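You operate a simulated robot arm through the tools that you are given. There is no shell and no other tool.

The job below is to be done with a simulated robot arm. You get a single attempt, and the scene is never put back.

JOB
Lock the wound-up winder with the red pin and shut the sample's valve.
Fine: pin in before the ratchet comes off; pinch roller up, side guide back; the sample stays wound, the grey pin stays.
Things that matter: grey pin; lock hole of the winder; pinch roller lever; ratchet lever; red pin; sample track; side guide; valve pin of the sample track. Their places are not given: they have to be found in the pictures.

Only the result counts: the job must be done as asked and must still hold three seconds after the hand-in. Knocking over, shifting, dropping, spilling or breaking anything else fails it.

ROBOT AND FRAMES
A 7-joint arm with a two-finger parallel gripper, fixed in place. Base frame: the origin is on the floor under the middle of its stand, x ahead of it, y to its left, z up. Readings come in m, degrees, newtons and seconds.
It reaches about 1.479 m from its shoulder. Its first joint turns from -166.0 to 166.0 degrees. Payload 4.4 kg.
Tool frame: the origin (TCP) lies between the finger pads and is the grasp point; the fingertips stand 0.023 m ahead of it; z points along the fingers, y is the line along which they close. The gripper opens to 0.094 m. The fingers are 0.038 m wide and 0.01 m thick; the gripper's body (0.054 by 0.096 m) begins 0.039 m behind the TCP.
Orientation is that of the tool frame in the base frame, as a unit quaternion [w, x, y, z]. With the fingers straight down and closing along the base's y, the tool's x points along the base's -x, its y along +y and its z along -z.

CONTROLS
- The arm moves only by the tool move_arm. Its argument "steps" is a list of rows, each an object of numbers (a shift or turn left out is 0, a gripper value left out holds the last): "tx", "ty", "tz": the shift along the tool's x, y, z in m; "rx", "ry", "rz": the turn, a rotation vector about the tool's x, y, z in degrees; "jaw": the closure in counts, from 0 (fully open) to 255 (shut). In form: [{"tx": .., "ty": .., "tz": .., "rx": .., "ry": .., "rz": .., "jaw": ..}, ...]. A call has 1 to 20 rows; each row shifts and turns the commanded pose from where the row before left it, along the tool's axes as they then stand. A row lasts 0.2 s, in which the tool goes at most 0.05 m and 8.6 degrees; a call with a longer step from one row to the next is refused whole, and so is a gripper value outside its range. Where a pose cannot be reached the arm comes as near as it can. A force on the tool above 90 N (or 10 N above the force at the start of the call, whichever is more), or a blocked arm, ends the call early, and 0.2 s more pass. The fingers move at their own pace (about 0.072 m/s each) and stop on an object; they squeeze with about 36 N. The grip force told is the motor's: it shows also when the fingers shut on nothing. Time passes only in rows, and 0.2 s behind the last, so rows that do not move let the fingers close. It gives the time, the measured TCP pose, the force on the tool (base axes), the opening and the grip force at its end, in the units of the frame above (readings bear some noise), with the torque about the TCP (base axes, N m) and any sound that the robot's microphone picked up, and new pictures: "views" is both (left out), scene, wrist or none.
- Cameras (640 x 400 px; columns grow to the right, rows downward): "scene" is fixed at [0.2204, 0.6485, 1.563]; the picture's right is [-0.28, -0.96, 0.00], its down [-0.54, 0.16, -0.83] and it looks along [0.80, -0.23, -0.56] (base axes); focal length 265 px, centre (320, 200). "wrist" rides on the gripper at [0.086, 0.016, -0.074] in the tool frame; the picture's right is [-0.18, 0.98, 0.00], its down [-0.58, -0.11, -0.81] and it looks along [-0.79, -0.15, 0.59] (tool axes); focal length 243 px, centre (320, 200).
- locate(camera, pixels): for up to 12 pixels [column, row] of the newest picture of that camera ("zoom" is the newest enlarged one), the place [x, y, z] in the base frame of the surface seen there, good to about 0.002 m. It takes no simulated time.
- zoom(camera, box): a new picture of the part [left, top, right, bottom] of that camera's present view, enlarged. It takes no simulated time.
- close_job(): hands the job in; it is judged then, once.

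Open the gripper and draw the arm clear of the work before you hand the job in, unless the task says otherwise.

The tools are called after ">>>" as a command line: name --argument value ..., lists and objects as JSON in quotes. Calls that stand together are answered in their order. move_arm: Moves the arm, as the interface text tells. Its arguments: {"type":"object","properties":{"steps":{"type":"array","items":{"type":"object","properties":{"tx":{"type":"number"},"ty":{"type":"number"},"tz":{"type":"number"},"rx":{"type":"number"},"ry":{"type":"number"},"rz":{"type":"number"},"jaw":{"type":"number"}}}},"views":{"type":"string","enum":["both","scene","wrist","none"]}},"required":["steps"]} The other tools are called the same way: locate (camera, pixels) gives the place of the surface under pixels of a picture; zoom (camera, box) takes an enlarged picture of a part of a camera's view; close_job () hands the job in.

At the start:

```text
time_s: 0.0
ee_pos: [0.6004, 0.2696, 1.4294]
ee_rot: [-0.001, 0.0, 1.0, 0.0]
force: [0.5, -0.4, 0.5]
wrist_torque: [0.04, 0.03, 0.01]
gripper_width: 0.0939
grip_force: 0.1
```

scene: 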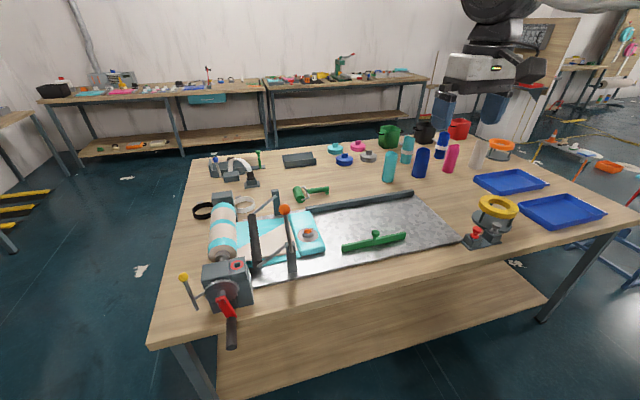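
wrist: 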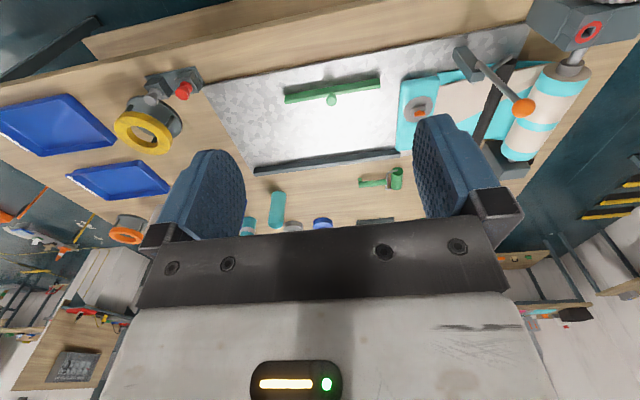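

I start by looking closely at the winder area (around pixels 180-330, 180-350 in the scene picture) and the rest of the bench.

>>> zoom --camera "scene" --box '[160, 180, 340, 350]'

>>> zoom --camera "scene" --box '[180, 130, 340, 230]'

>>> zoom --camera "scene" --box '[320, 110, 640, 290]'

>>> zoom --camera "wrist" --box '[380, 0, 640, 200]'

```text
2.35 times, centred on (250, 265) of scene
```

zoom: 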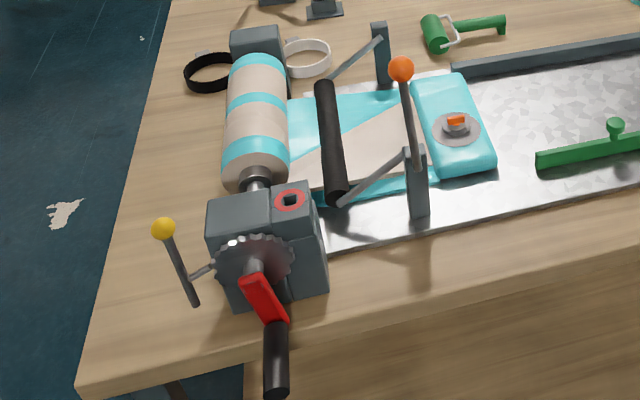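

```text
4.00 times, centred on (260, 180) of scene
```

zoom: 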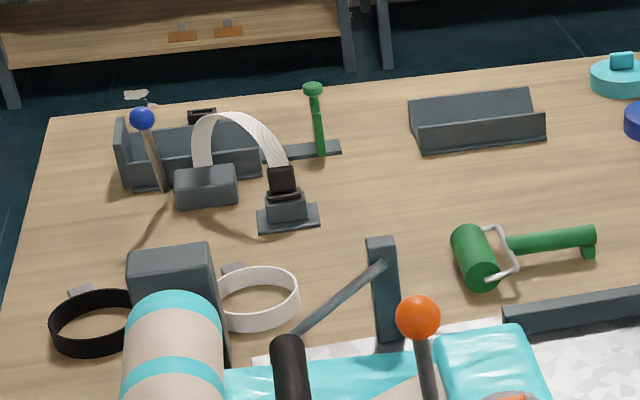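

```text
2.00 times, centred on (480, 200) of scene
```

zoom: 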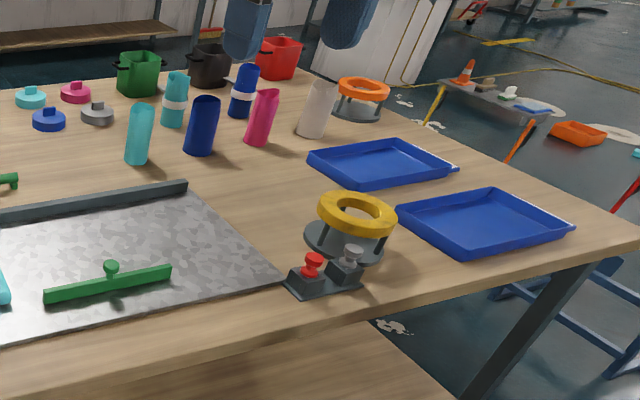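

```text
2.00 times, centred on (510, 100) of wrist
```

zoom: 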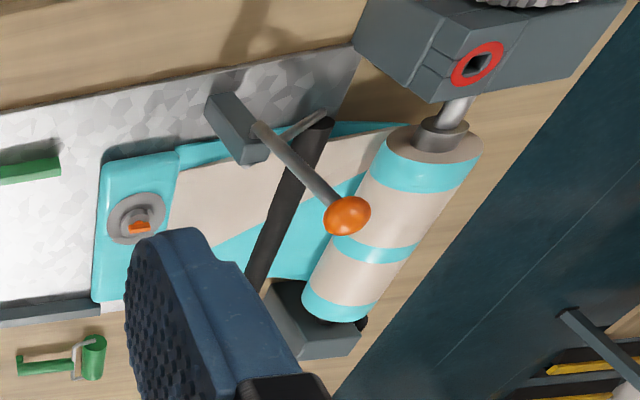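

The lock hole seems to be the red-ringed hole at (237,264) in the scene, the ratchet lever has a yellow ball, the pinch lever an orange ball; I zoom closer on the valve, the green bar and the pin holder.

>>> zoom --camera "scene" --box '[270, 200, 350, 250]'

>>> zoom --camera "scene" --box '[330, 215, 420, 270]'

>>> zoom --camera "scene" --box '[450, 190, 530, 255]'

>>> zoom --camera "scene" --box '[170, 245, 270, 350]'

>>> zoom --camera "wrist" --box '[100, 50, 220, 170]'

>>> zoom --camera "wrist" --box '[380, 60, 480, 160]'

>>> zoom --camera "scene" --box '[190, 140, 290, 220]'

```text
8.00 times, centred on (310, 225) of scene
```

zoom: 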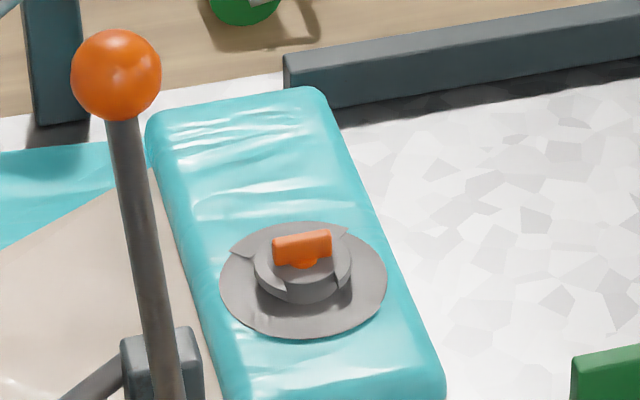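

```text
7.11 times, centred on (375, 242) of scene
```

zoom: 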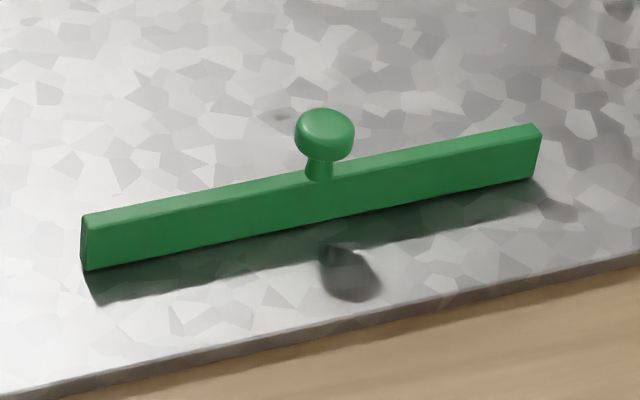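

```text
6.15 times, centred on (490, 222) of scene
```

zoom: 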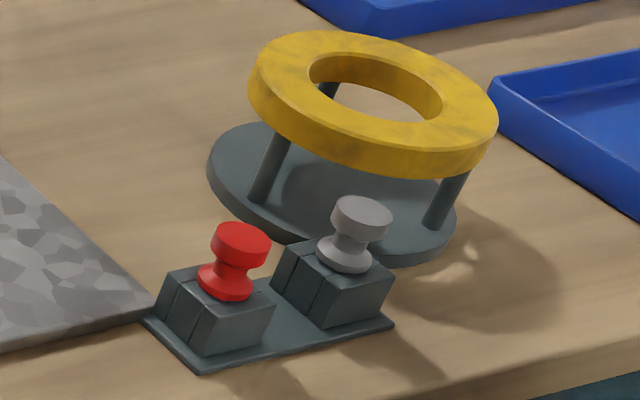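

```text
3.81 times, centred on (220, 298) of scene
```

zoom: 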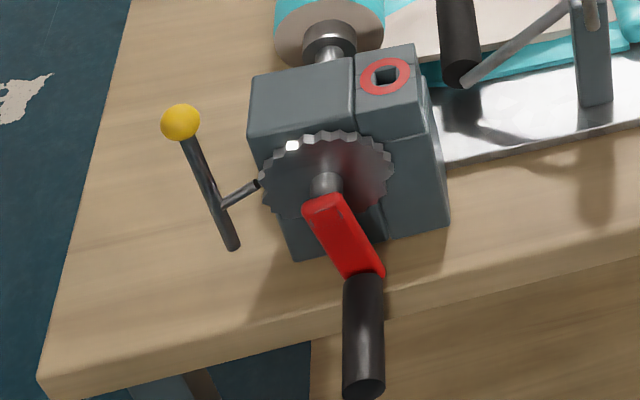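

```text
3.33 times, centred on (160, 110) of wrist
```

zoom: 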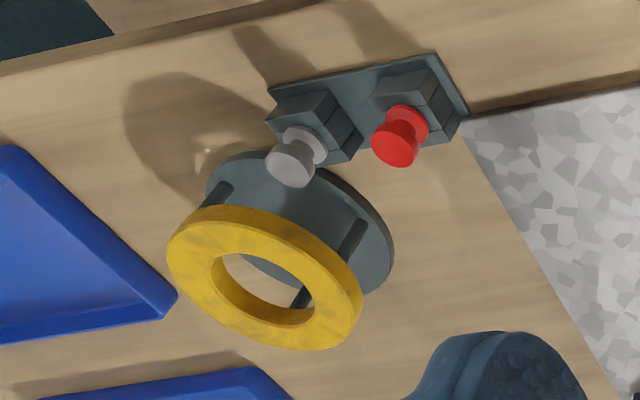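

```text
4.00 times, centred on (430, 110) of wrist
```

zoom: 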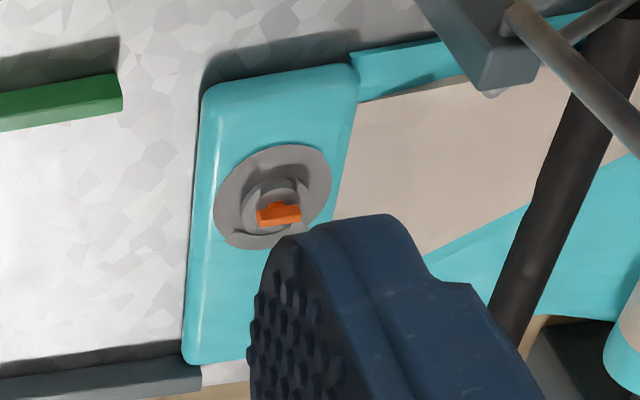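

```text
5.00 times, centred on (240, 180) of scene
```

zoom: 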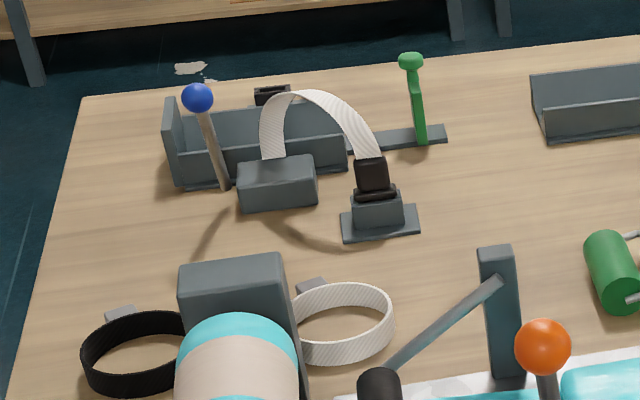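

Now I locate the important points in the scene picture: pin knobs, lock hole, balls, valve tip, guide knob, and bar ends.

>>> locate --camera "scene" --pixels '[[477, 229], [497, 224], [237.6, 265], [235, 259.5], [183.3, 277.5], [284.5, 209.4], [307.8, 231], [375.7, 232], [343, 248], [405, 236], [313, 209], [412, 193]]'

>>> locate --camera "scene" --pixels '[[289, 240], [291, 272], [276, 195], [255, 220], [256, 265], [223, 210], [230, 340], [222, 300], [250, 282], [300, 245], [222, 360], [180, 310]]'

```text
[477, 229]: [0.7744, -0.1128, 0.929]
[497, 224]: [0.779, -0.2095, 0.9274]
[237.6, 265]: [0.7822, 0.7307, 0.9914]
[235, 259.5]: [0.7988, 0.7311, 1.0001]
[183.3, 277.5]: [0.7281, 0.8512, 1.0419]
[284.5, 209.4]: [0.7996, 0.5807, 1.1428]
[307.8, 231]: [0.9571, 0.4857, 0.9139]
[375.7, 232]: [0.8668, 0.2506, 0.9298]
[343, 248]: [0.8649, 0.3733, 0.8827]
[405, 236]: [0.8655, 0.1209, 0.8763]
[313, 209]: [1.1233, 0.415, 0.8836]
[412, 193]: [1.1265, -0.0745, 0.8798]
```

```text
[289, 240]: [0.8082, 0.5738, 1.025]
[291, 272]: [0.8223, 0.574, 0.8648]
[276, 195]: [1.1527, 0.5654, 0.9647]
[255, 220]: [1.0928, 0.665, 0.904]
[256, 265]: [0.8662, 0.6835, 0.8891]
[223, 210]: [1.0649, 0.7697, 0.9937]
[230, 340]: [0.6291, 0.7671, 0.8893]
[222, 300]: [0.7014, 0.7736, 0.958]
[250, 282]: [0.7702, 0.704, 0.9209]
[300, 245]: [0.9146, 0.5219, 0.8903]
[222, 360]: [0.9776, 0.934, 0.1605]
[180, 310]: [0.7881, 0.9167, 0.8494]
```

I move the arm toward a viewpoint left of and behind the winder so that the wrist camera can look closely at the ratchet lever and lock hole.

>>> move_arm --steps '[{"tx": 0.0107, "ty": 0.0365, "tz": 0.011}, {"tx": 0.0107, "ty": 0.0365, "tz": 0.011}, {"tx": 0.0107, "ty": 0.0365, "tz": 0.011}, {"tx": 0.0107, "ty": 0.0365, "tz": 0.011}, {"tx": 0.0107, "ty": 0.0365, "tz": 0.011}, {"tx": 0.0107, "ty": 0.0365, "tz": 0.011}, {"tx": 0.0107, "ty": 0.0365, "tz": 0.011}, {"tx": 0.0107, "ty": 0.0365, "tz": 0.011}, {"tx": 0.0107, "ty": 0.0365, "tz": 0.011}, {"tx": 0.0107, "ty": 0.0365, "tz": 0.011}, {"tx": 0.0107, "ty": 0.0365, "tz": 0.011}, {"tx": 0.0107, "ty": 0.0365, "tz": 0.011}, {"tx": 0.0107, "ty": 0.0365, "tz": 0.011}, {"tx": 0.0107, "ty": 0.0365, "tz": 0.011}]'

```text
time_s: 3.0
ee_pos: [0.4514, 0.7802, 1.2754]
ee_rot: [0.001, 0.001, 1.0, 0.001]
force: [-0.7, -0.1, 1.8]
wrist_torque: [0.0, 0.0, 0.03]
gripper_width: 0.0942
grip_force: 0.0
```

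scene: 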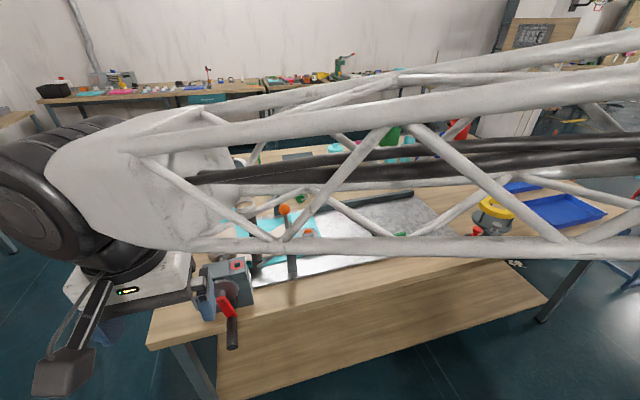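
wrist: 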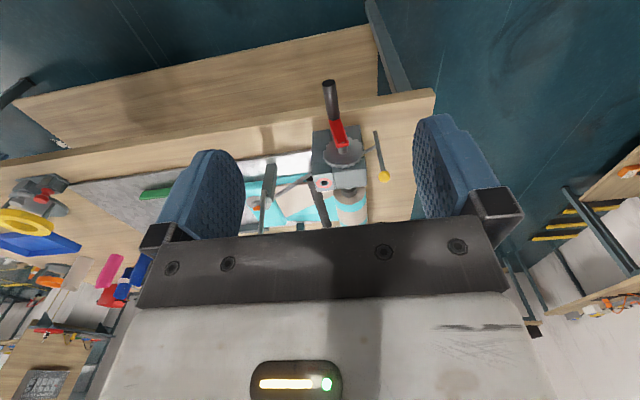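

The wrist view (upside-down) shows the winder around (340,150); I zoom in on it.

>>> zoom --camera "wrist" --box '[290, 70, 420, 210]'

>>> zoom --camera "wrist" --box '[230, 130, 330, 210]'

```text
2.86 times, centred on (355, 140) of wrist
```

zoom: 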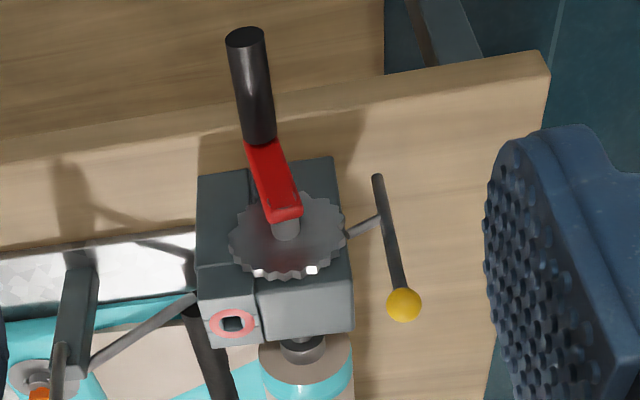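

```text
5.00 times, centred on (280, 170) of wrist
```

zoom: 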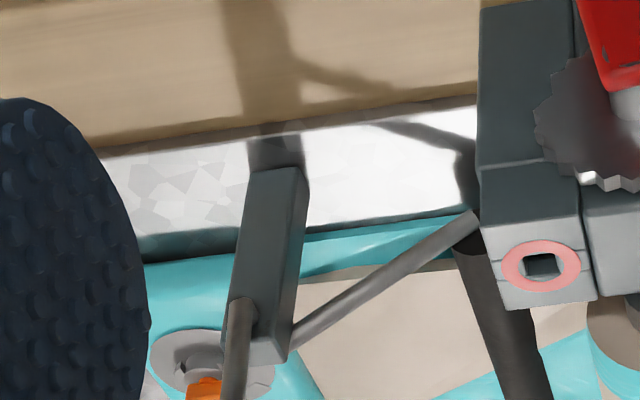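

I locate points on the ring, block top, wheel and ratchet lever in this zoomed view.

>>> zoom --camera "wrist" --box '[300, 110, 400, 200]'

```text
4.44 times, centred on (350, 155) of wrist
```

zoom: 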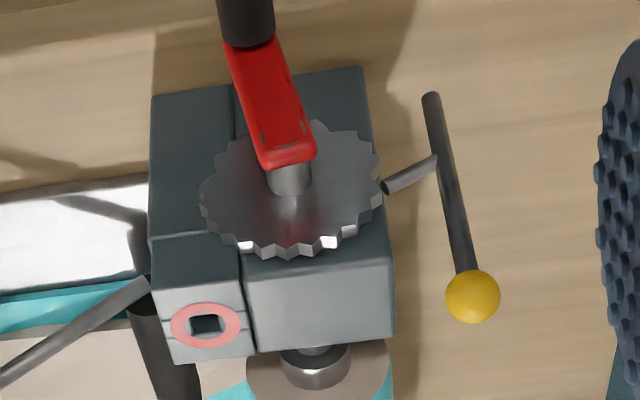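

>>> locate --camera "zoom" --pixels '[[180, 325], [232, 322], [206, 306], [206, 343], [206, 324], [165, 240], [300, 330], [390, 330], [473, 297], [432, 98], [437, 160], [388, 187]]'

>>> locate --camera "zoom" --pixels '[[175, 355], [250, 350], [245, 245], [155, 105], [360, 75], [290, 180], [290, 155], [235, 60], [450, 220], [240, 20], [325, 240], [360, 200]]'

```text
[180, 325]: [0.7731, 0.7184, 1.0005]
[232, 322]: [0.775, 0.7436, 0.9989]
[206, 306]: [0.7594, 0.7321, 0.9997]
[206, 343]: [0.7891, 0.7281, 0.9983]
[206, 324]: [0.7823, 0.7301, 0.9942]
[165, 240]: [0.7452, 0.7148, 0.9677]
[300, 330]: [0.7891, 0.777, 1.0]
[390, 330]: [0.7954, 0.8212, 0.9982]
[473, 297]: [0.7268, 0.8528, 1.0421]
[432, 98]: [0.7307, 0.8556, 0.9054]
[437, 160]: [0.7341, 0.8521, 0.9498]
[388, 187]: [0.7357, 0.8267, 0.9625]
```

```text
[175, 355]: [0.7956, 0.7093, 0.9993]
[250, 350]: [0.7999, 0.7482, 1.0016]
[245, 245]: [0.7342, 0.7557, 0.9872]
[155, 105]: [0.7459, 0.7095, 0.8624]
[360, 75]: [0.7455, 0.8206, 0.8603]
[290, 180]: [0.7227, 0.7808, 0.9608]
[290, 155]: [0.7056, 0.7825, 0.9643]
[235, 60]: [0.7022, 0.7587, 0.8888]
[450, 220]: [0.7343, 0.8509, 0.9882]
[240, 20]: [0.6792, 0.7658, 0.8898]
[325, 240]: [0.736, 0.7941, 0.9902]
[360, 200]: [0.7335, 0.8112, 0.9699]
```

The lock block's top is at z≈1.00, ring centre near (0.775, 0.731). Next I move to view the valve and guide from nearby.

>>> move_arm --steps '[{"tx": -0.0205, "ty": -0.034, "tz": 0.0125}, {"tx": -0.0205, "ty": -0.034, "tz": 0.0125}, {"tx": -0.0205, "ty": -0.034, "tz": 0.0125}, {"tx": -0.0205, "ty": -0.034, "tz": 0.0125}, {"tx": -0.0205, "ty": -0.034, "tz": 0.0125}, {"tx": -0.0205, "ty": -0.034, "tz": 0.0125}, {"tx": -0.0205, "ty": -0.034, "tz": 0.0125}, {"tx": -0.0205, "ty": -0.034, "tz": 0.0125}, {"tx": -0.0205, "ty": -0.034, "tz": 0.0125}, {"tx": -0.0205, "ty": -0.034, "tz": 0.0125}]'

>>> zoom --camera "wrist" --box '[230, 60, 430, 220]'

```text
time_s: 5.2
ee_pos: [0.6539, 0.4422, 1.1532]
ee_rot: [0.001, 0.0, 1.0, -0.001]
force: [-0.5, 0.6, -0.5]
wrist_torque: [0.0, 0.0, 0.02]
gripper_width: 0.094
grip_force: 0.1
```

scene: 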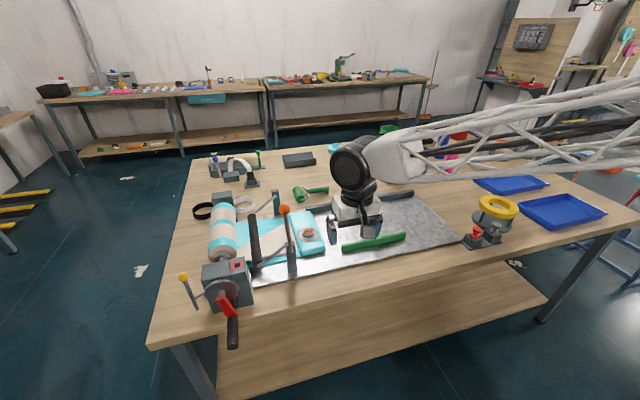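
wrist: 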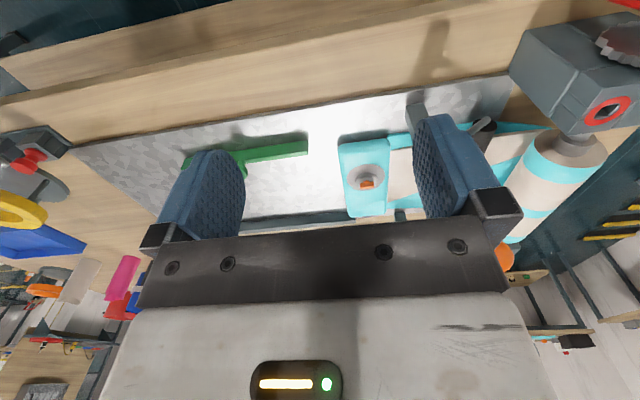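

```text
2.50 times, centred on (330, 140) of wrist
```

zoom: 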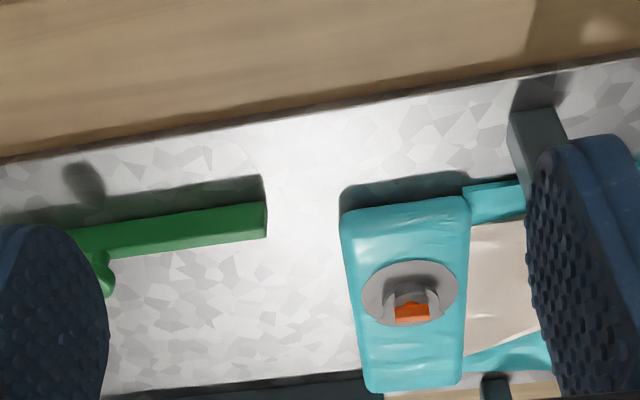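

The valve is at (367,182) in the wrist picture; I zoom closer at it and the guide.

>>> zoom --camera "wrist" --box '[340, 155, 400, 205]'

>>> locate --camera "wrist" --pixels '[[367, 185], [350, 178], [382, 178], [308, 146], [250, 158], [150, 130], [300, 117], [345, 140], [345, 210], [385, 210], [320, 212]]'

```text
8.00 times, centred on (370, 180) of wrist
```

zoom: 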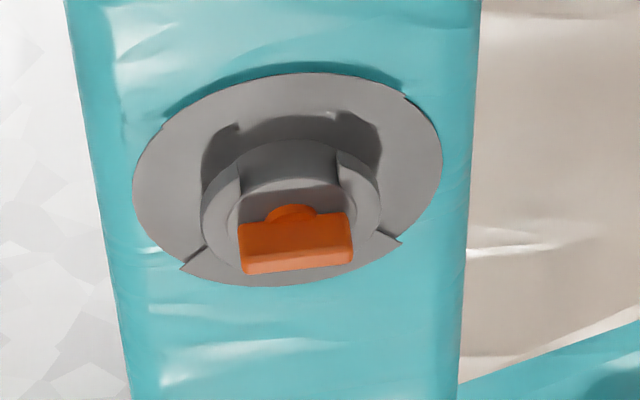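

```text
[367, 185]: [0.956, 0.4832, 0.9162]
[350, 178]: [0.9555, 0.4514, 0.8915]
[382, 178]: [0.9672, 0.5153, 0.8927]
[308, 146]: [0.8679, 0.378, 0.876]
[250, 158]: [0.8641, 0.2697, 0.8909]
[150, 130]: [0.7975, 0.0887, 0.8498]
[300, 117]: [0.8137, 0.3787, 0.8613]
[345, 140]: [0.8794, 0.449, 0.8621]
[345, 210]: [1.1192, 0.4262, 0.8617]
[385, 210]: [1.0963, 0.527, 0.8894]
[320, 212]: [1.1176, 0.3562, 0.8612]
```

The valve pin is an orange T-bar at about (0.956, 0.484, 0.916) inside a grey collar. Now I move across to view the pin holder closely.

>>> move_arm --steps '[{"tx": 0.0153, "ty": -0.0427, "tz": 0.0028}, {"tx": 0.0153, "ty": -0.0427, "tz": 0.0028}, {"tx": 0.0153, "ty": -0.0427, "tz": 0.0028}, {"tx": 0.0153, "ty": -0.0427, "tz": 0.0028}, {"tx": 0.0153, "ty": -0.0427, "tz": 0.0028}, {"tx": 0.0153, "ty": -0.0427, "tz": 0.0028}, {"tx": 0.0153, "ty": -0.0427, "tz": 0.0028}, {"tx": 0.0153, "ty": -0.0427, "tz": 0.0028}, {"tx": 0.0153, "ty": -0.0427, "tz": 0.0028}, {"tx": 0.0153, "ty": -0.0427, "tz": 0.0028}, {"tx": 0.0153, "ty": -0.0427, "tz": 0.0028}, {"tx": 0.0153, "ty": -0.0427, "tz": 0.0028}]'

>>> zoom --camera "wrist" --box '[250, 100, 410, 220]'

```text
time_s: 7.8
ee_pos: [0.4708, -0.0722, 1.1146]
ee_rot: [0.001, 0.0, 1.0, 0.0]
force: [0.0, -0.5, -0.4]
wrist_torque: [0.01, 0.0, -0.02]
gripper_width: 0.094
grip_force: 0.1
```

scene: 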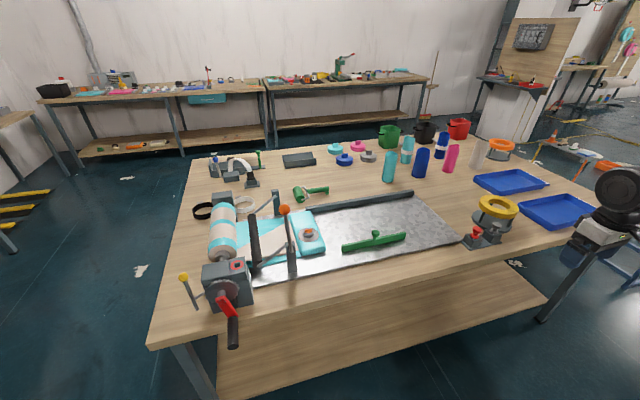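
wrist: 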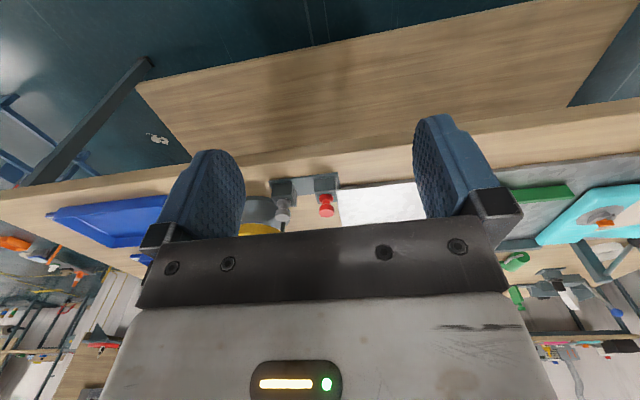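

```text
3.33 times, centred on (330, 160) of wrist
```

zoom: 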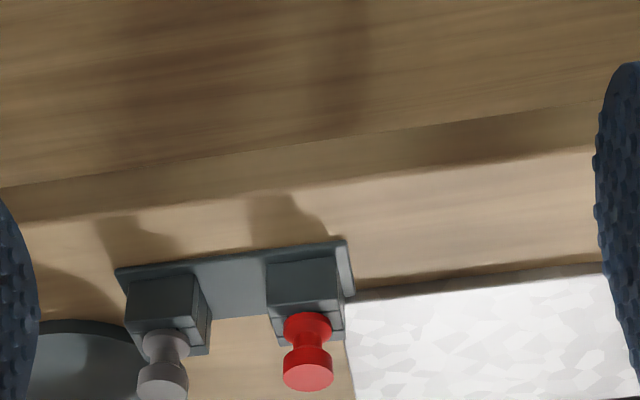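

I locate points on the red knob top, waist and its holder block in the enlarged picture.

>>> zoom --camera "wrist" --box '[265, 165, 345, 225]'

>>> zoom --camera "scene" --box '[455, 215, 515, 255]'

```text
6.67 times, centred on (305, 195) of wrist
```

zoom: 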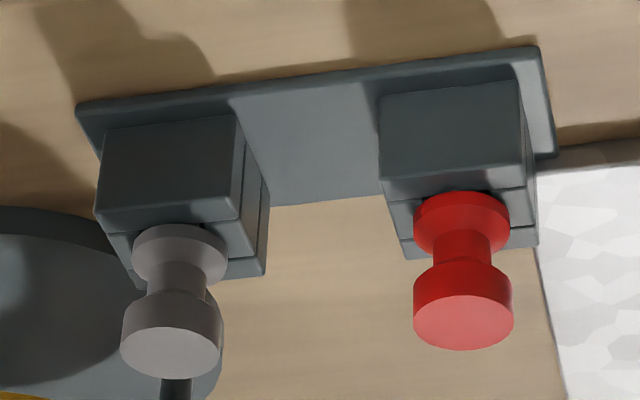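

```text
10.00 times, centred on (485, 235) of scene
```

zoom: 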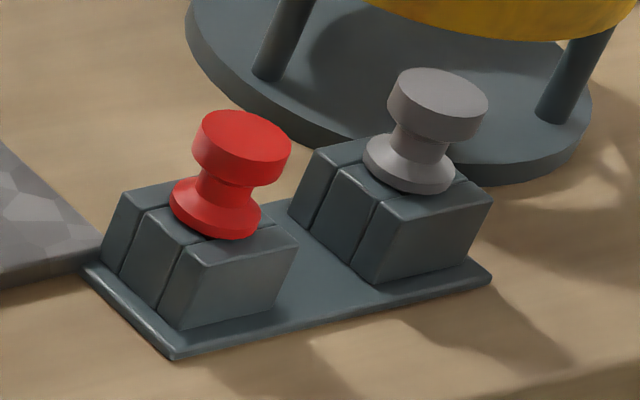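

I locate features on this scene enlargement: red knob rim, waist, flange, and block corners.

>>> locate --camera "zoom" --pixels '[[242, 134], [203, 125], [285, 150], [230, 185], [180, 205], [262, 210], [220, 232], [188, 275], [290, 240], [135, 200], [440, 90], [410, 185]]'

>>> locate --camera "wrist" --pixels '[[326, 213.5], [318.5, 212], [334, 212], [325.5, 203], [325.5, 197], [280, 218], [316, 193], [336, 192], [316, 182]]'

```text
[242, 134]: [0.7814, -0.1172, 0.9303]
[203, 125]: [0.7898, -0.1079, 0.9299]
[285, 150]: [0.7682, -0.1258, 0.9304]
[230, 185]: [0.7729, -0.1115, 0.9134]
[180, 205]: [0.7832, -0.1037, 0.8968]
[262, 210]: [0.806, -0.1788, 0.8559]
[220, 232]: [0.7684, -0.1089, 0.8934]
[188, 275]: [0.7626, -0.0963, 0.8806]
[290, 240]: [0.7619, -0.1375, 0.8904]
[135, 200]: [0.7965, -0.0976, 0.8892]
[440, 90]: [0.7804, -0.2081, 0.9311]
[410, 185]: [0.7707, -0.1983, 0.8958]
```

```text
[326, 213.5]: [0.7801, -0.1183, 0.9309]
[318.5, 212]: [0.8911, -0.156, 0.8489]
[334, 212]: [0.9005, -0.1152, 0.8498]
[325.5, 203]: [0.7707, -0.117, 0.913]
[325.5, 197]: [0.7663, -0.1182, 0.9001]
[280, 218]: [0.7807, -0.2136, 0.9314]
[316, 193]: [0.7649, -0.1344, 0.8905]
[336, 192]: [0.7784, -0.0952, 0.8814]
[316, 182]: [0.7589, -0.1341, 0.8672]
```

The red knob is at (0.780, -0.1175), top z≈0.931, waist below, block top z≈0.890. I check the yellow ring stand near it for clearance.

>>> locate --camera "scene" --pixels '[[482, 203], [498, 200], [515, 208], [497, 217], [480, 222], [505, 230], [483, 196], [492, 247], [470, 210]]'

```text
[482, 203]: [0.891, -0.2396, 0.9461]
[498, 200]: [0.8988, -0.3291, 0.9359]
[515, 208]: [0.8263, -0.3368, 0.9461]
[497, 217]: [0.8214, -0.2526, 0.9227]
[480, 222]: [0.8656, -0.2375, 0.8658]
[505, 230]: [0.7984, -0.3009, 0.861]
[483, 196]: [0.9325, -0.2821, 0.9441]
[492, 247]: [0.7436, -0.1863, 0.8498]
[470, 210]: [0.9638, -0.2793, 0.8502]
```

The ring stand (top z 0.946, from y≈-0.24) is clear of the gripper path. I move to above the red pin.

>>> move_arm --steps '[{"tx": -0.03865, "ty": -0.00566, "tz": 0.0115}, {"tx": -0.03865, "ty": -0.00566, "tz": 0.0115}, {"tx": -0.03865, "ty": -0.00566, "tz": 0.0115}, {"tx": -0.03865, "ty": -0.00566, "tz": 0.0115}, {"tx": -0.03865, "ty": -0.00566, "tz": 0.0115}, {"tx": -0.03865, "ty": -0.00566, "tz": 0.0115}, {"tx": -0.03865, "ty": -0.00566, "tz": 0.0115}, {"tx": -0.03865, "ty": -0.00566, "tz": 0.0115}, {}]'

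```text
time_s: 9.8
ee_pos: [0.7821, -0.1166, 1.0255]
ee_rot: [-0.001, 0.0, 1.0, 0.0]
force: [-1.0, -0.7, -1.1]
wrist_torque: [0.02, -0.04, 0.02]
gripper_width: 0.0941
grip_force: 0.1
```

scene: 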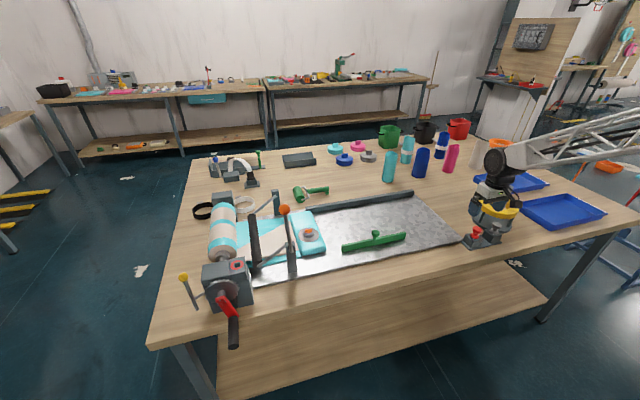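
wrist: 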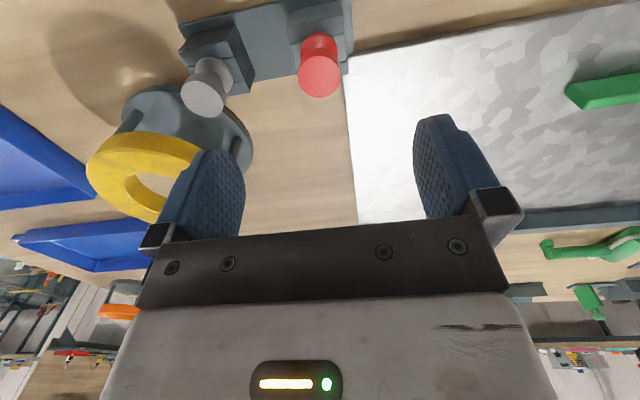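

I refine the red pin's position with the closer wrist picture (knob at about (319,77)).

>>> locate --camera "wrist" --pixels '[[319, 77], [299, 75], [339, 77], [319, 58], [319, 96], [318, 40], [346, 20], [292, 30], [209, 92]]'

>>> zoom --camera "wrist" --box '[270, 0, 370, 110]'

```text
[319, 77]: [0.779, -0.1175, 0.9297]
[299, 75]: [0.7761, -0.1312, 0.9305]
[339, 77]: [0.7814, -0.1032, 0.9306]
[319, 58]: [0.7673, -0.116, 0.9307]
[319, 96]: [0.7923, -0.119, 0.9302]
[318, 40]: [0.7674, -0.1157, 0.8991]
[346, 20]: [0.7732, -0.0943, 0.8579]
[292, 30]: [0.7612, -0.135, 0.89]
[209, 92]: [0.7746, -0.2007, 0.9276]
```

```text
3.64 times, centred on (320, 55) of wrist
```

zoom: 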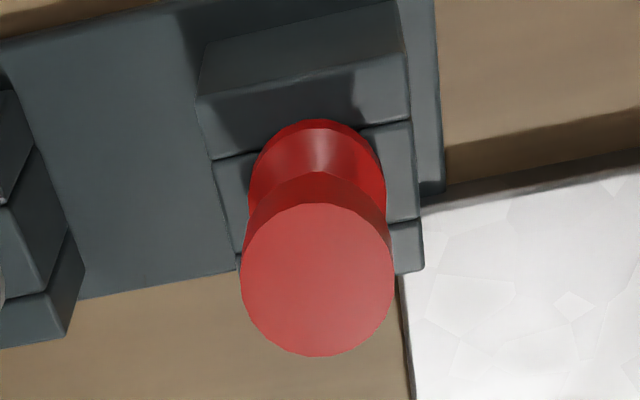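

Knob centre is (0.780, -0.1175) with diameter ≈0.027. I go down so that the pads surround the knob and flange (TCP z≈0.918) and close.

>>> move_arm --steps '[{"tx": 0.002, "ty": -0.0008, "tz": 0.0215, "jaw": 0}, {"tz": 0.0215}, {"tz": 0.0215}, {"tz": 0.0215}, {"tz": 0.0205}, {}]' --views "wrist"

```text
time_s: 11.2
ee_pos: [0.7787, -0.1157, 0.9152]
ee_rot: [0.0, -0.001, 1.0, 0.0]
force: [-0.2, -0.2, -0.6]
wrist_torque: [0.02, 0.01, 0.02]
gripper_width: 0.0941
grip_force: 0.0
```

wrist: 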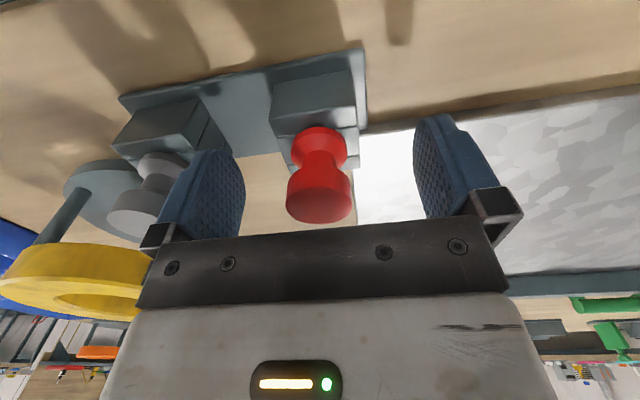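

The pin is between the fingers; I raise 3 mm for block clearance and close the jaw.

>>> move_arm --steps '[{"tz": -0.003}, {"jaw": 255}, {"jaw": 255}, {"jaw": 255}, {"jaw": 255}, {"jaw": 255}]' --views "wrist"

```text
time_s: 12.6
ee_pos: [0.7781, -0.1177, 0.9208]
ee_rot: [0.001, 0.0, 1.0, 0.0]
force: [-0.7, -0.6, 0.0]
wrist_torque: [0.0, 0.02, 0.0]
gripper_width: 0.0287
grip_force: 35.9
```

wrist: 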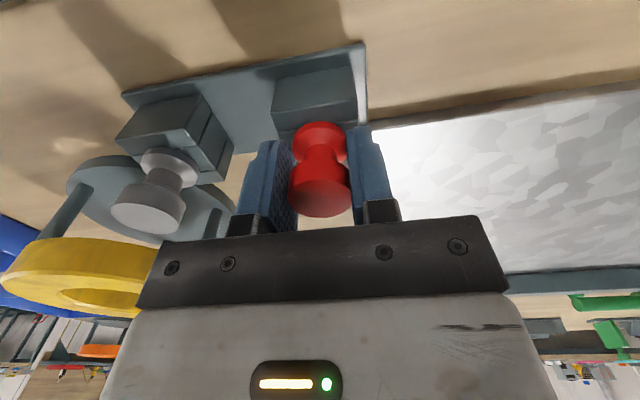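

The knob is gripped (width 0.0287, 36 N). I pull it straight up slowly.

>>> move_arm --steps '[{"tz": -0.01}, {"tz": -0.015}, {"tz": -0.02}, {"tz": -0.02}, {"tz": -0.02}, {"tz": -0.02}, {"tz": -0.025}, {}]'

>>> zoom --camera "wrist" --box '[240, 50, 400, 220]'

>>> zoom --camera "scene" --box '[450, 170, 530, 250]'

```text
time_s: 14.4
ee_pos: [0.7794, -0.1205, 1.0496]
ee_rot: [0.0, 0.0, 1.0, 0.0]
force: [0.6, 0.1, 0.1]
wrist_torque: [-0.01, 0.04, 0.0]
gripper_width: 0.0289
grip_force: 36.3
```

scene: 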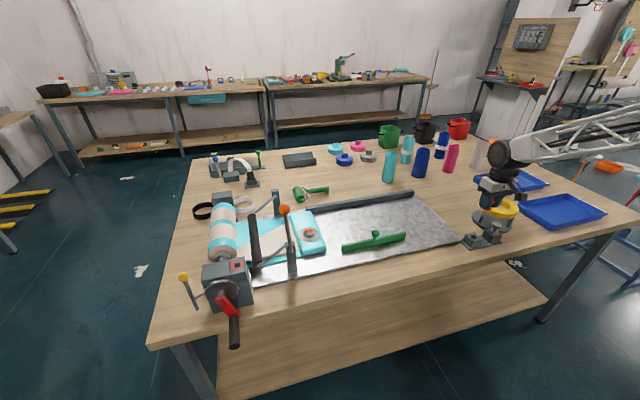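
wrist: 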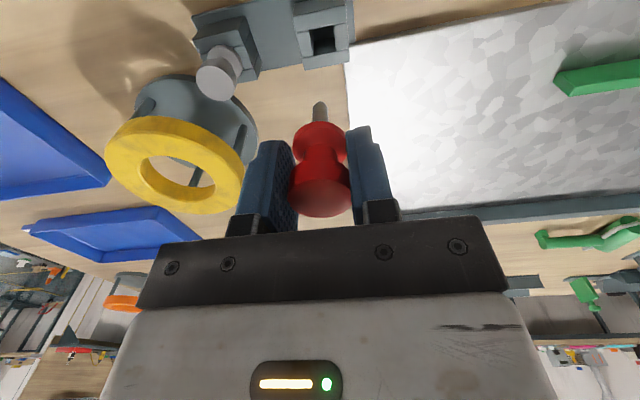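

```text
2.35 times, centred on (320, 135) of wrist
```

zoom: 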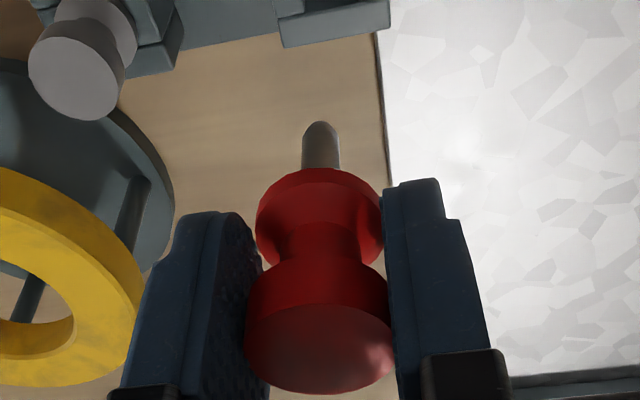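

```text
5.00 times, centred on (490, 210) of scene
```

zoom: 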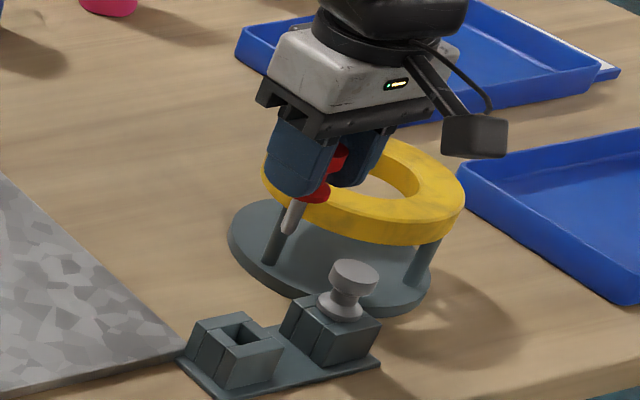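

The pin's shank is a rounded cylinder; the source hole is empty. I locate the shank tip and flange in the wrist picture for exact offsets.

>>> locate --camera "wrist" --pixels '[[320, 104], [320, 112], [320, 119], [315, 114], [325, 114], [320, 130], [321, 200], [298, 195], [349, 198]]'

>>> locate --camera "scene" --pixels '[[487.5, 214.5], [489, 211], [494, 206.5], [474, 232], [478, 231.5], [477, 236]]'

```text
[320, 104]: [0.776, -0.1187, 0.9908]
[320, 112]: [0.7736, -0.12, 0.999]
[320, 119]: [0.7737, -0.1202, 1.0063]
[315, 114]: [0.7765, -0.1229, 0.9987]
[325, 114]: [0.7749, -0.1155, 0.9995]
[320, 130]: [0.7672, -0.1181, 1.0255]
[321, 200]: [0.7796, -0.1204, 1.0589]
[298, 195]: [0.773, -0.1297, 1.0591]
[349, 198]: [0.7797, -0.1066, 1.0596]
```

```text
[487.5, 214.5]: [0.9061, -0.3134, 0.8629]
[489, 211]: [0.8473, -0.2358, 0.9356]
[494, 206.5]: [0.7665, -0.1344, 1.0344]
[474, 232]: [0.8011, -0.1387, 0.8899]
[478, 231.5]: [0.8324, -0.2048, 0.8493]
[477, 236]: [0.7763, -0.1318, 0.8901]
```

Pin: shank tip is ~0.030 below the flange, nearly centred on the TCP. I lift to z≈1.28 to clear the orange ball and travel along y toward the winder.

>>> move_arm --steps '[{"tz": -0.04}, {"tz": -0.046}, {"tz": -0.046}, {"tz": -0.046}, {"tz": -0.046}, {"ty": 0.04}, {"ty": 0.043}, {"ty": 0.043}, {"ty": 0.043}, {"ty": 0.043}, {"ty": 0.043}, {"ty": 0.043}, {"ty": 0.043}, {"ty": 0.043}, {"ty": 0.043}, {"ty": 0.043}, {"ty": 0.043}, {"ty": 0.043}, {"ty": 0.043}]' --views "wrist"

>>> move_arm --steps '[{"ty": 0.043}, {"ty": 0.043}, {"ty": 0.043}, {"ty": 0.043}, {"ty": 0.043}, {"ty": 0.036}, {}, {}]'

```text
time_s: 18.4
ee_pos: [0.7815, 0.4803, 1.2737]
ee_rot: [0.001, 0.001, 1.0, 0.002]
force: [-0.8, 0.3, -0.6]
wrist_torque: [0.0, -0.04, 0.01]
gripper_width: 0.0287
grip_force: 35.9
```

wrist: 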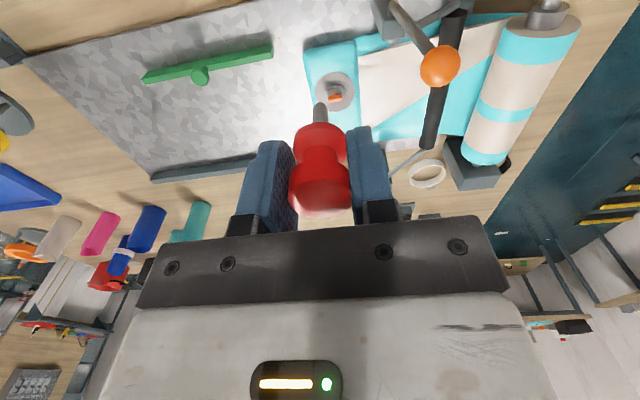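

```text
time_s: 20.2
ee_pos: [0.7802, 0.7305, 1.2784]
ee_rot: [0.0, -0.001, 1.0, 0.0]
force: [0.4, 0.1, -0.4]
wrist_torque: [0.02, -0.02, 0.0]
gripper_width: 0.0288
grip_force: 36.0
```

scene: 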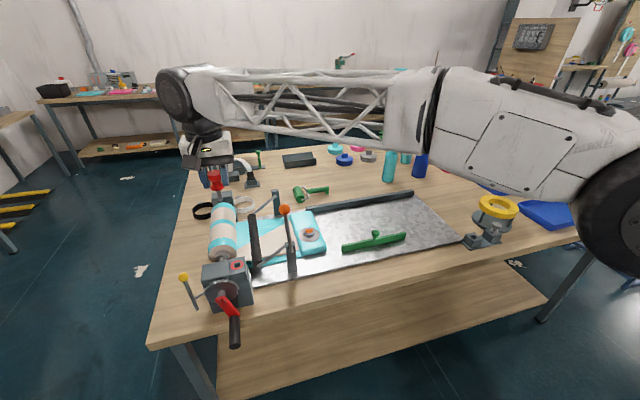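
wrist: 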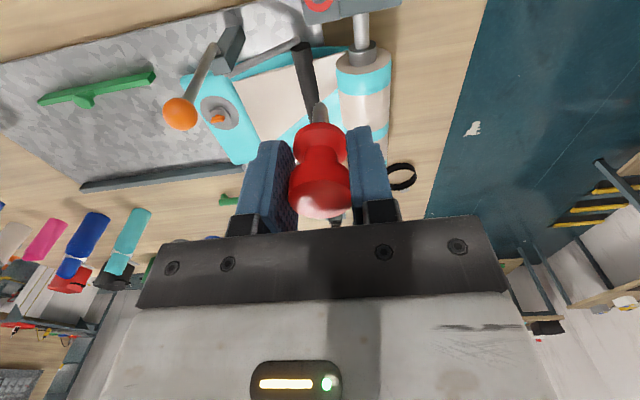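

I lower to about z=1.12 so that the wrist camera sees the lock hole just ahead of the pin tip.

>>> move_arm --steps '[{"tx": 0.004, "tz": 0.03}, {"tz": 0.03}, {"tz": 0.03}, {"tz": 0.03}, {"tz": 0.03}, {"tz": 0.008}, {}, {}]' --views "wrist"

>>> zoom --camera "wrist" --box '[260, 0, 380, 130]'

```text
time_s: 22.0
ee_pos: [0.7753, 0.7317, 1.1172]
ee_rot: [0.0, 0.0, 1.0, 0.0]
force: [0.3, 0.1, -0.9]
wrist_torque: [0.0, 0.0, -0.04]
gripper_width: 0.0286
grip_force: 35.7
```

wrist: 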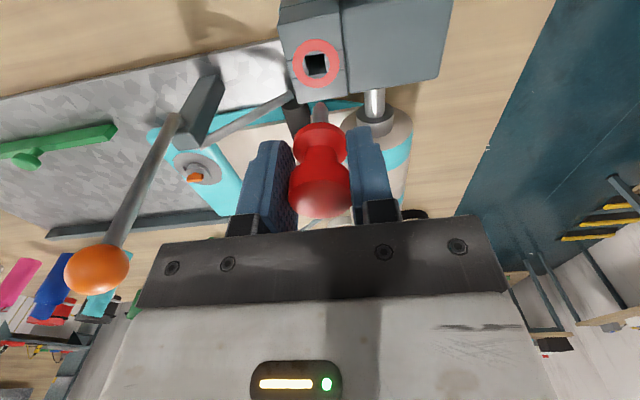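

```text
3.08 times, centred on (320, 65) of wrist
```

zoom: 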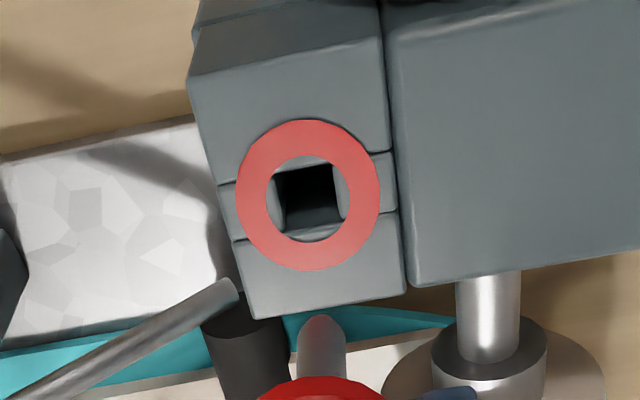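

I locate the ring's four edge points and the hole's corners from this picture.

>>> locate --camera "zoom" --pixels '[[242, 196], [378, 197], [310, 123], [306, 267], [272, 196], [350, 197], [310, 160], [308, 238], [300, 176], [320, 326], [310, 200]]'

>>> locate --camera "wrist" --pixels '[[320, 104], [320, 112], [316, 112], [324, 112], [321, 200]]'

```text
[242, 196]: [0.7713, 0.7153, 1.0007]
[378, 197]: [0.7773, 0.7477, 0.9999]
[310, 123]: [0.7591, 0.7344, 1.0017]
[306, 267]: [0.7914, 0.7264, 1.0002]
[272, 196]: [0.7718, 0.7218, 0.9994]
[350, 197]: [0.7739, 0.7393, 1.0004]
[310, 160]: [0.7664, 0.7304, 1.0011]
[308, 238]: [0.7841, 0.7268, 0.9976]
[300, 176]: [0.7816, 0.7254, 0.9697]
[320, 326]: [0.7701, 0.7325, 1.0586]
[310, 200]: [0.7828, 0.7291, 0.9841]
```

```text
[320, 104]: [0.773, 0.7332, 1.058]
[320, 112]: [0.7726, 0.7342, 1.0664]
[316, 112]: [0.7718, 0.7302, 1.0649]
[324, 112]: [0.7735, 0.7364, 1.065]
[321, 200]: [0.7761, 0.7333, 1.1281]
```

Ring centre ≈ (0.7752, 0.731); pin shank centre ≈ (0.777, 0.7333). I correct by about (-1.5, -2) mm and lower until the tip is just above the hole.

>>> move_arm --steps '[{"tx": 0.0015, "ty": -0.002, "tz": 0.01}, {"tz": 0.015}, {"tz": 0.015}, {}, {}]' --views "both"

>>> zoom --camera "wrist" --box '[260, 30, 380, 140]'

>>> zoom --camera "scene" --box '[190, 220, 290, 300]'

```text
time_s: 23.2
ee_pos: [0.7739, 0.7306, 1.0779]
ee_rot: [0.0, 0.0, 1.0, 0.0]
force: [0.4, 1.3, 0.7]
wrist_torque: [0.0, 0.0, -0.03]
gripper_width: 0.0286
grip_force: 36.4
```

scene: 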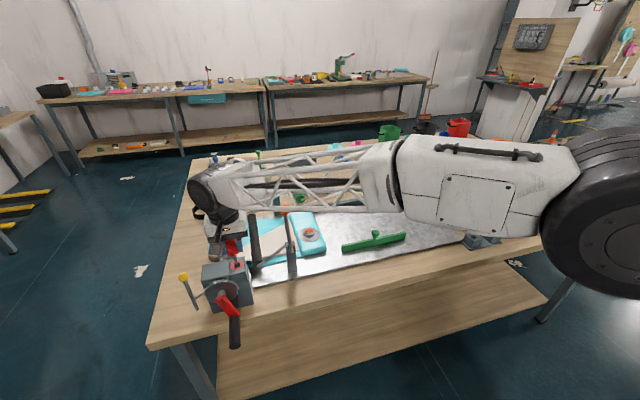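
wrist: 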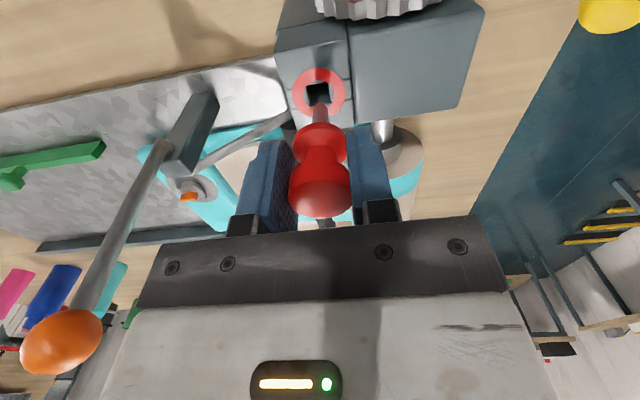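

```text
3.64 times, centred on (320, 85) of wrist
```

zoom: 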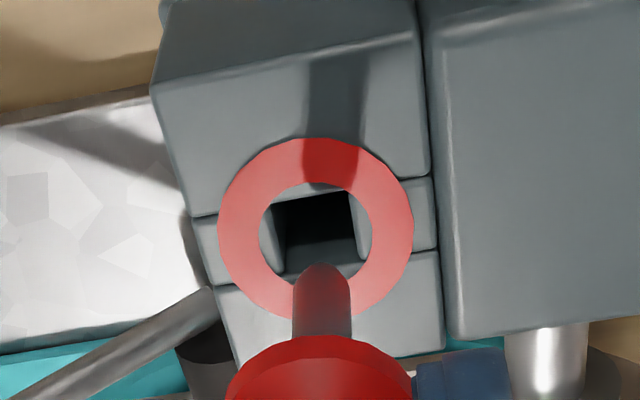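

```text
5.00 times, centred on (240, 260) of scene
```

zoom: 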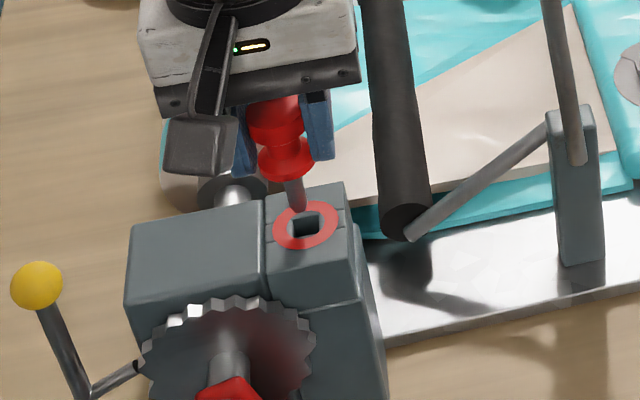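

I compare tip and hole coordinates in the wrist picture once more.

>>> locate --camera "wrist" --pixels '[[293.5, 93.2], [344.5, 93.8], [318.6, 69.5], [320.5, 105], [320.5, 112], [314, 110], [327, 110], [304.5, 93.5], [334, 93.5], [319, 81]]'

>>> locate --camera "scene" --pixels '[[236, 261], [235, 257], [233.2, 256], [236.6, 256]]'

```text
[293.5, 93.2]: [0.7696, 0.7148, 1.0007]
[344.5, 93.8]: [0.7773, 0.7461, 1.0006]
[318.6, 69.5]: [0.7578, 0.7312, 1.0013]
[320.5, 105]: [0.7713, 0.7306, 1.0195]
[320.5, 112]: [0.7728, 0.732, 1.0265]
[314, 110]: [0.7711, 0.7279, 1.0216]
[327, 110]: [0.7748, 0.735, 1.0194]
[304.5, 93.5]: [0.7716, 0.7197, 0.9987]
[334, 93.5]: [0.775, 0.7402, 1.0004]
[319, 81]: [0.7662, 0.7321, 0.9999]
```

```text
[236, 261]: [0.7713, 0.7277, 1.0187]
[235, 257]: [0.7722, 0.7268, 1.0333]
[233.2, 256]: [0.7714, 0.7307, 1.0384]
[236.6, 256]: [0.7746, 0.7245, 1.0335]
```

The shank (≈0.7765, 0.730) is over the hole (≈0.775, 0.731). I lower slowly in small steps and check force.

>>> move_arm --steps '[{"tx": 0.001, "tz": 0.006}, {"tz": 0.006}, {"tz": 0.006}, {"tz": 0.006}, {"tz": 0.003}]' --views "wrist"

>>> zoom --camera "wrist" --box '[260, 30, 380, 140]'

```text
time_s: 24.4
ee_pos: [0.7743, 0.7318, 1.0505]
ee_rot: [0.0, 0.0, 1.0, 0.0]
force: [-0.2, -0.2, -0.7]
wrist_torque: [0.01, -0.03, 0.01]
gripper_width: 0.0287
grip_force: 36.1
```

wrist: 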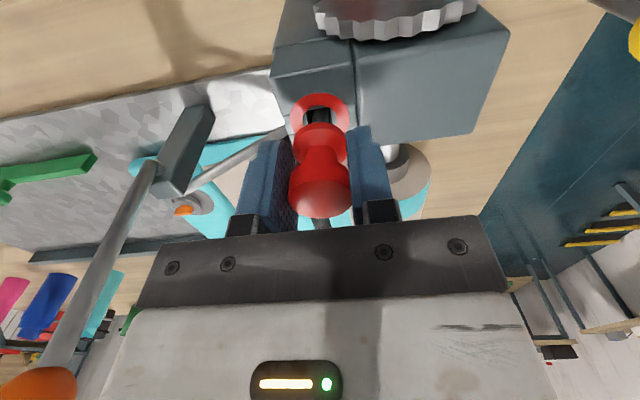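

```text
3.64 times, centred on (320, 85) of wrist
```

zoom: 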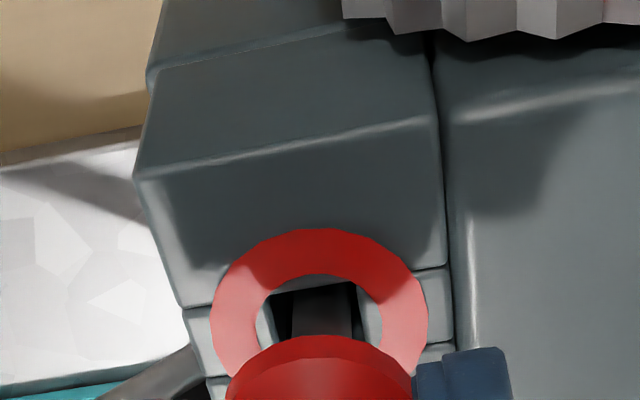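

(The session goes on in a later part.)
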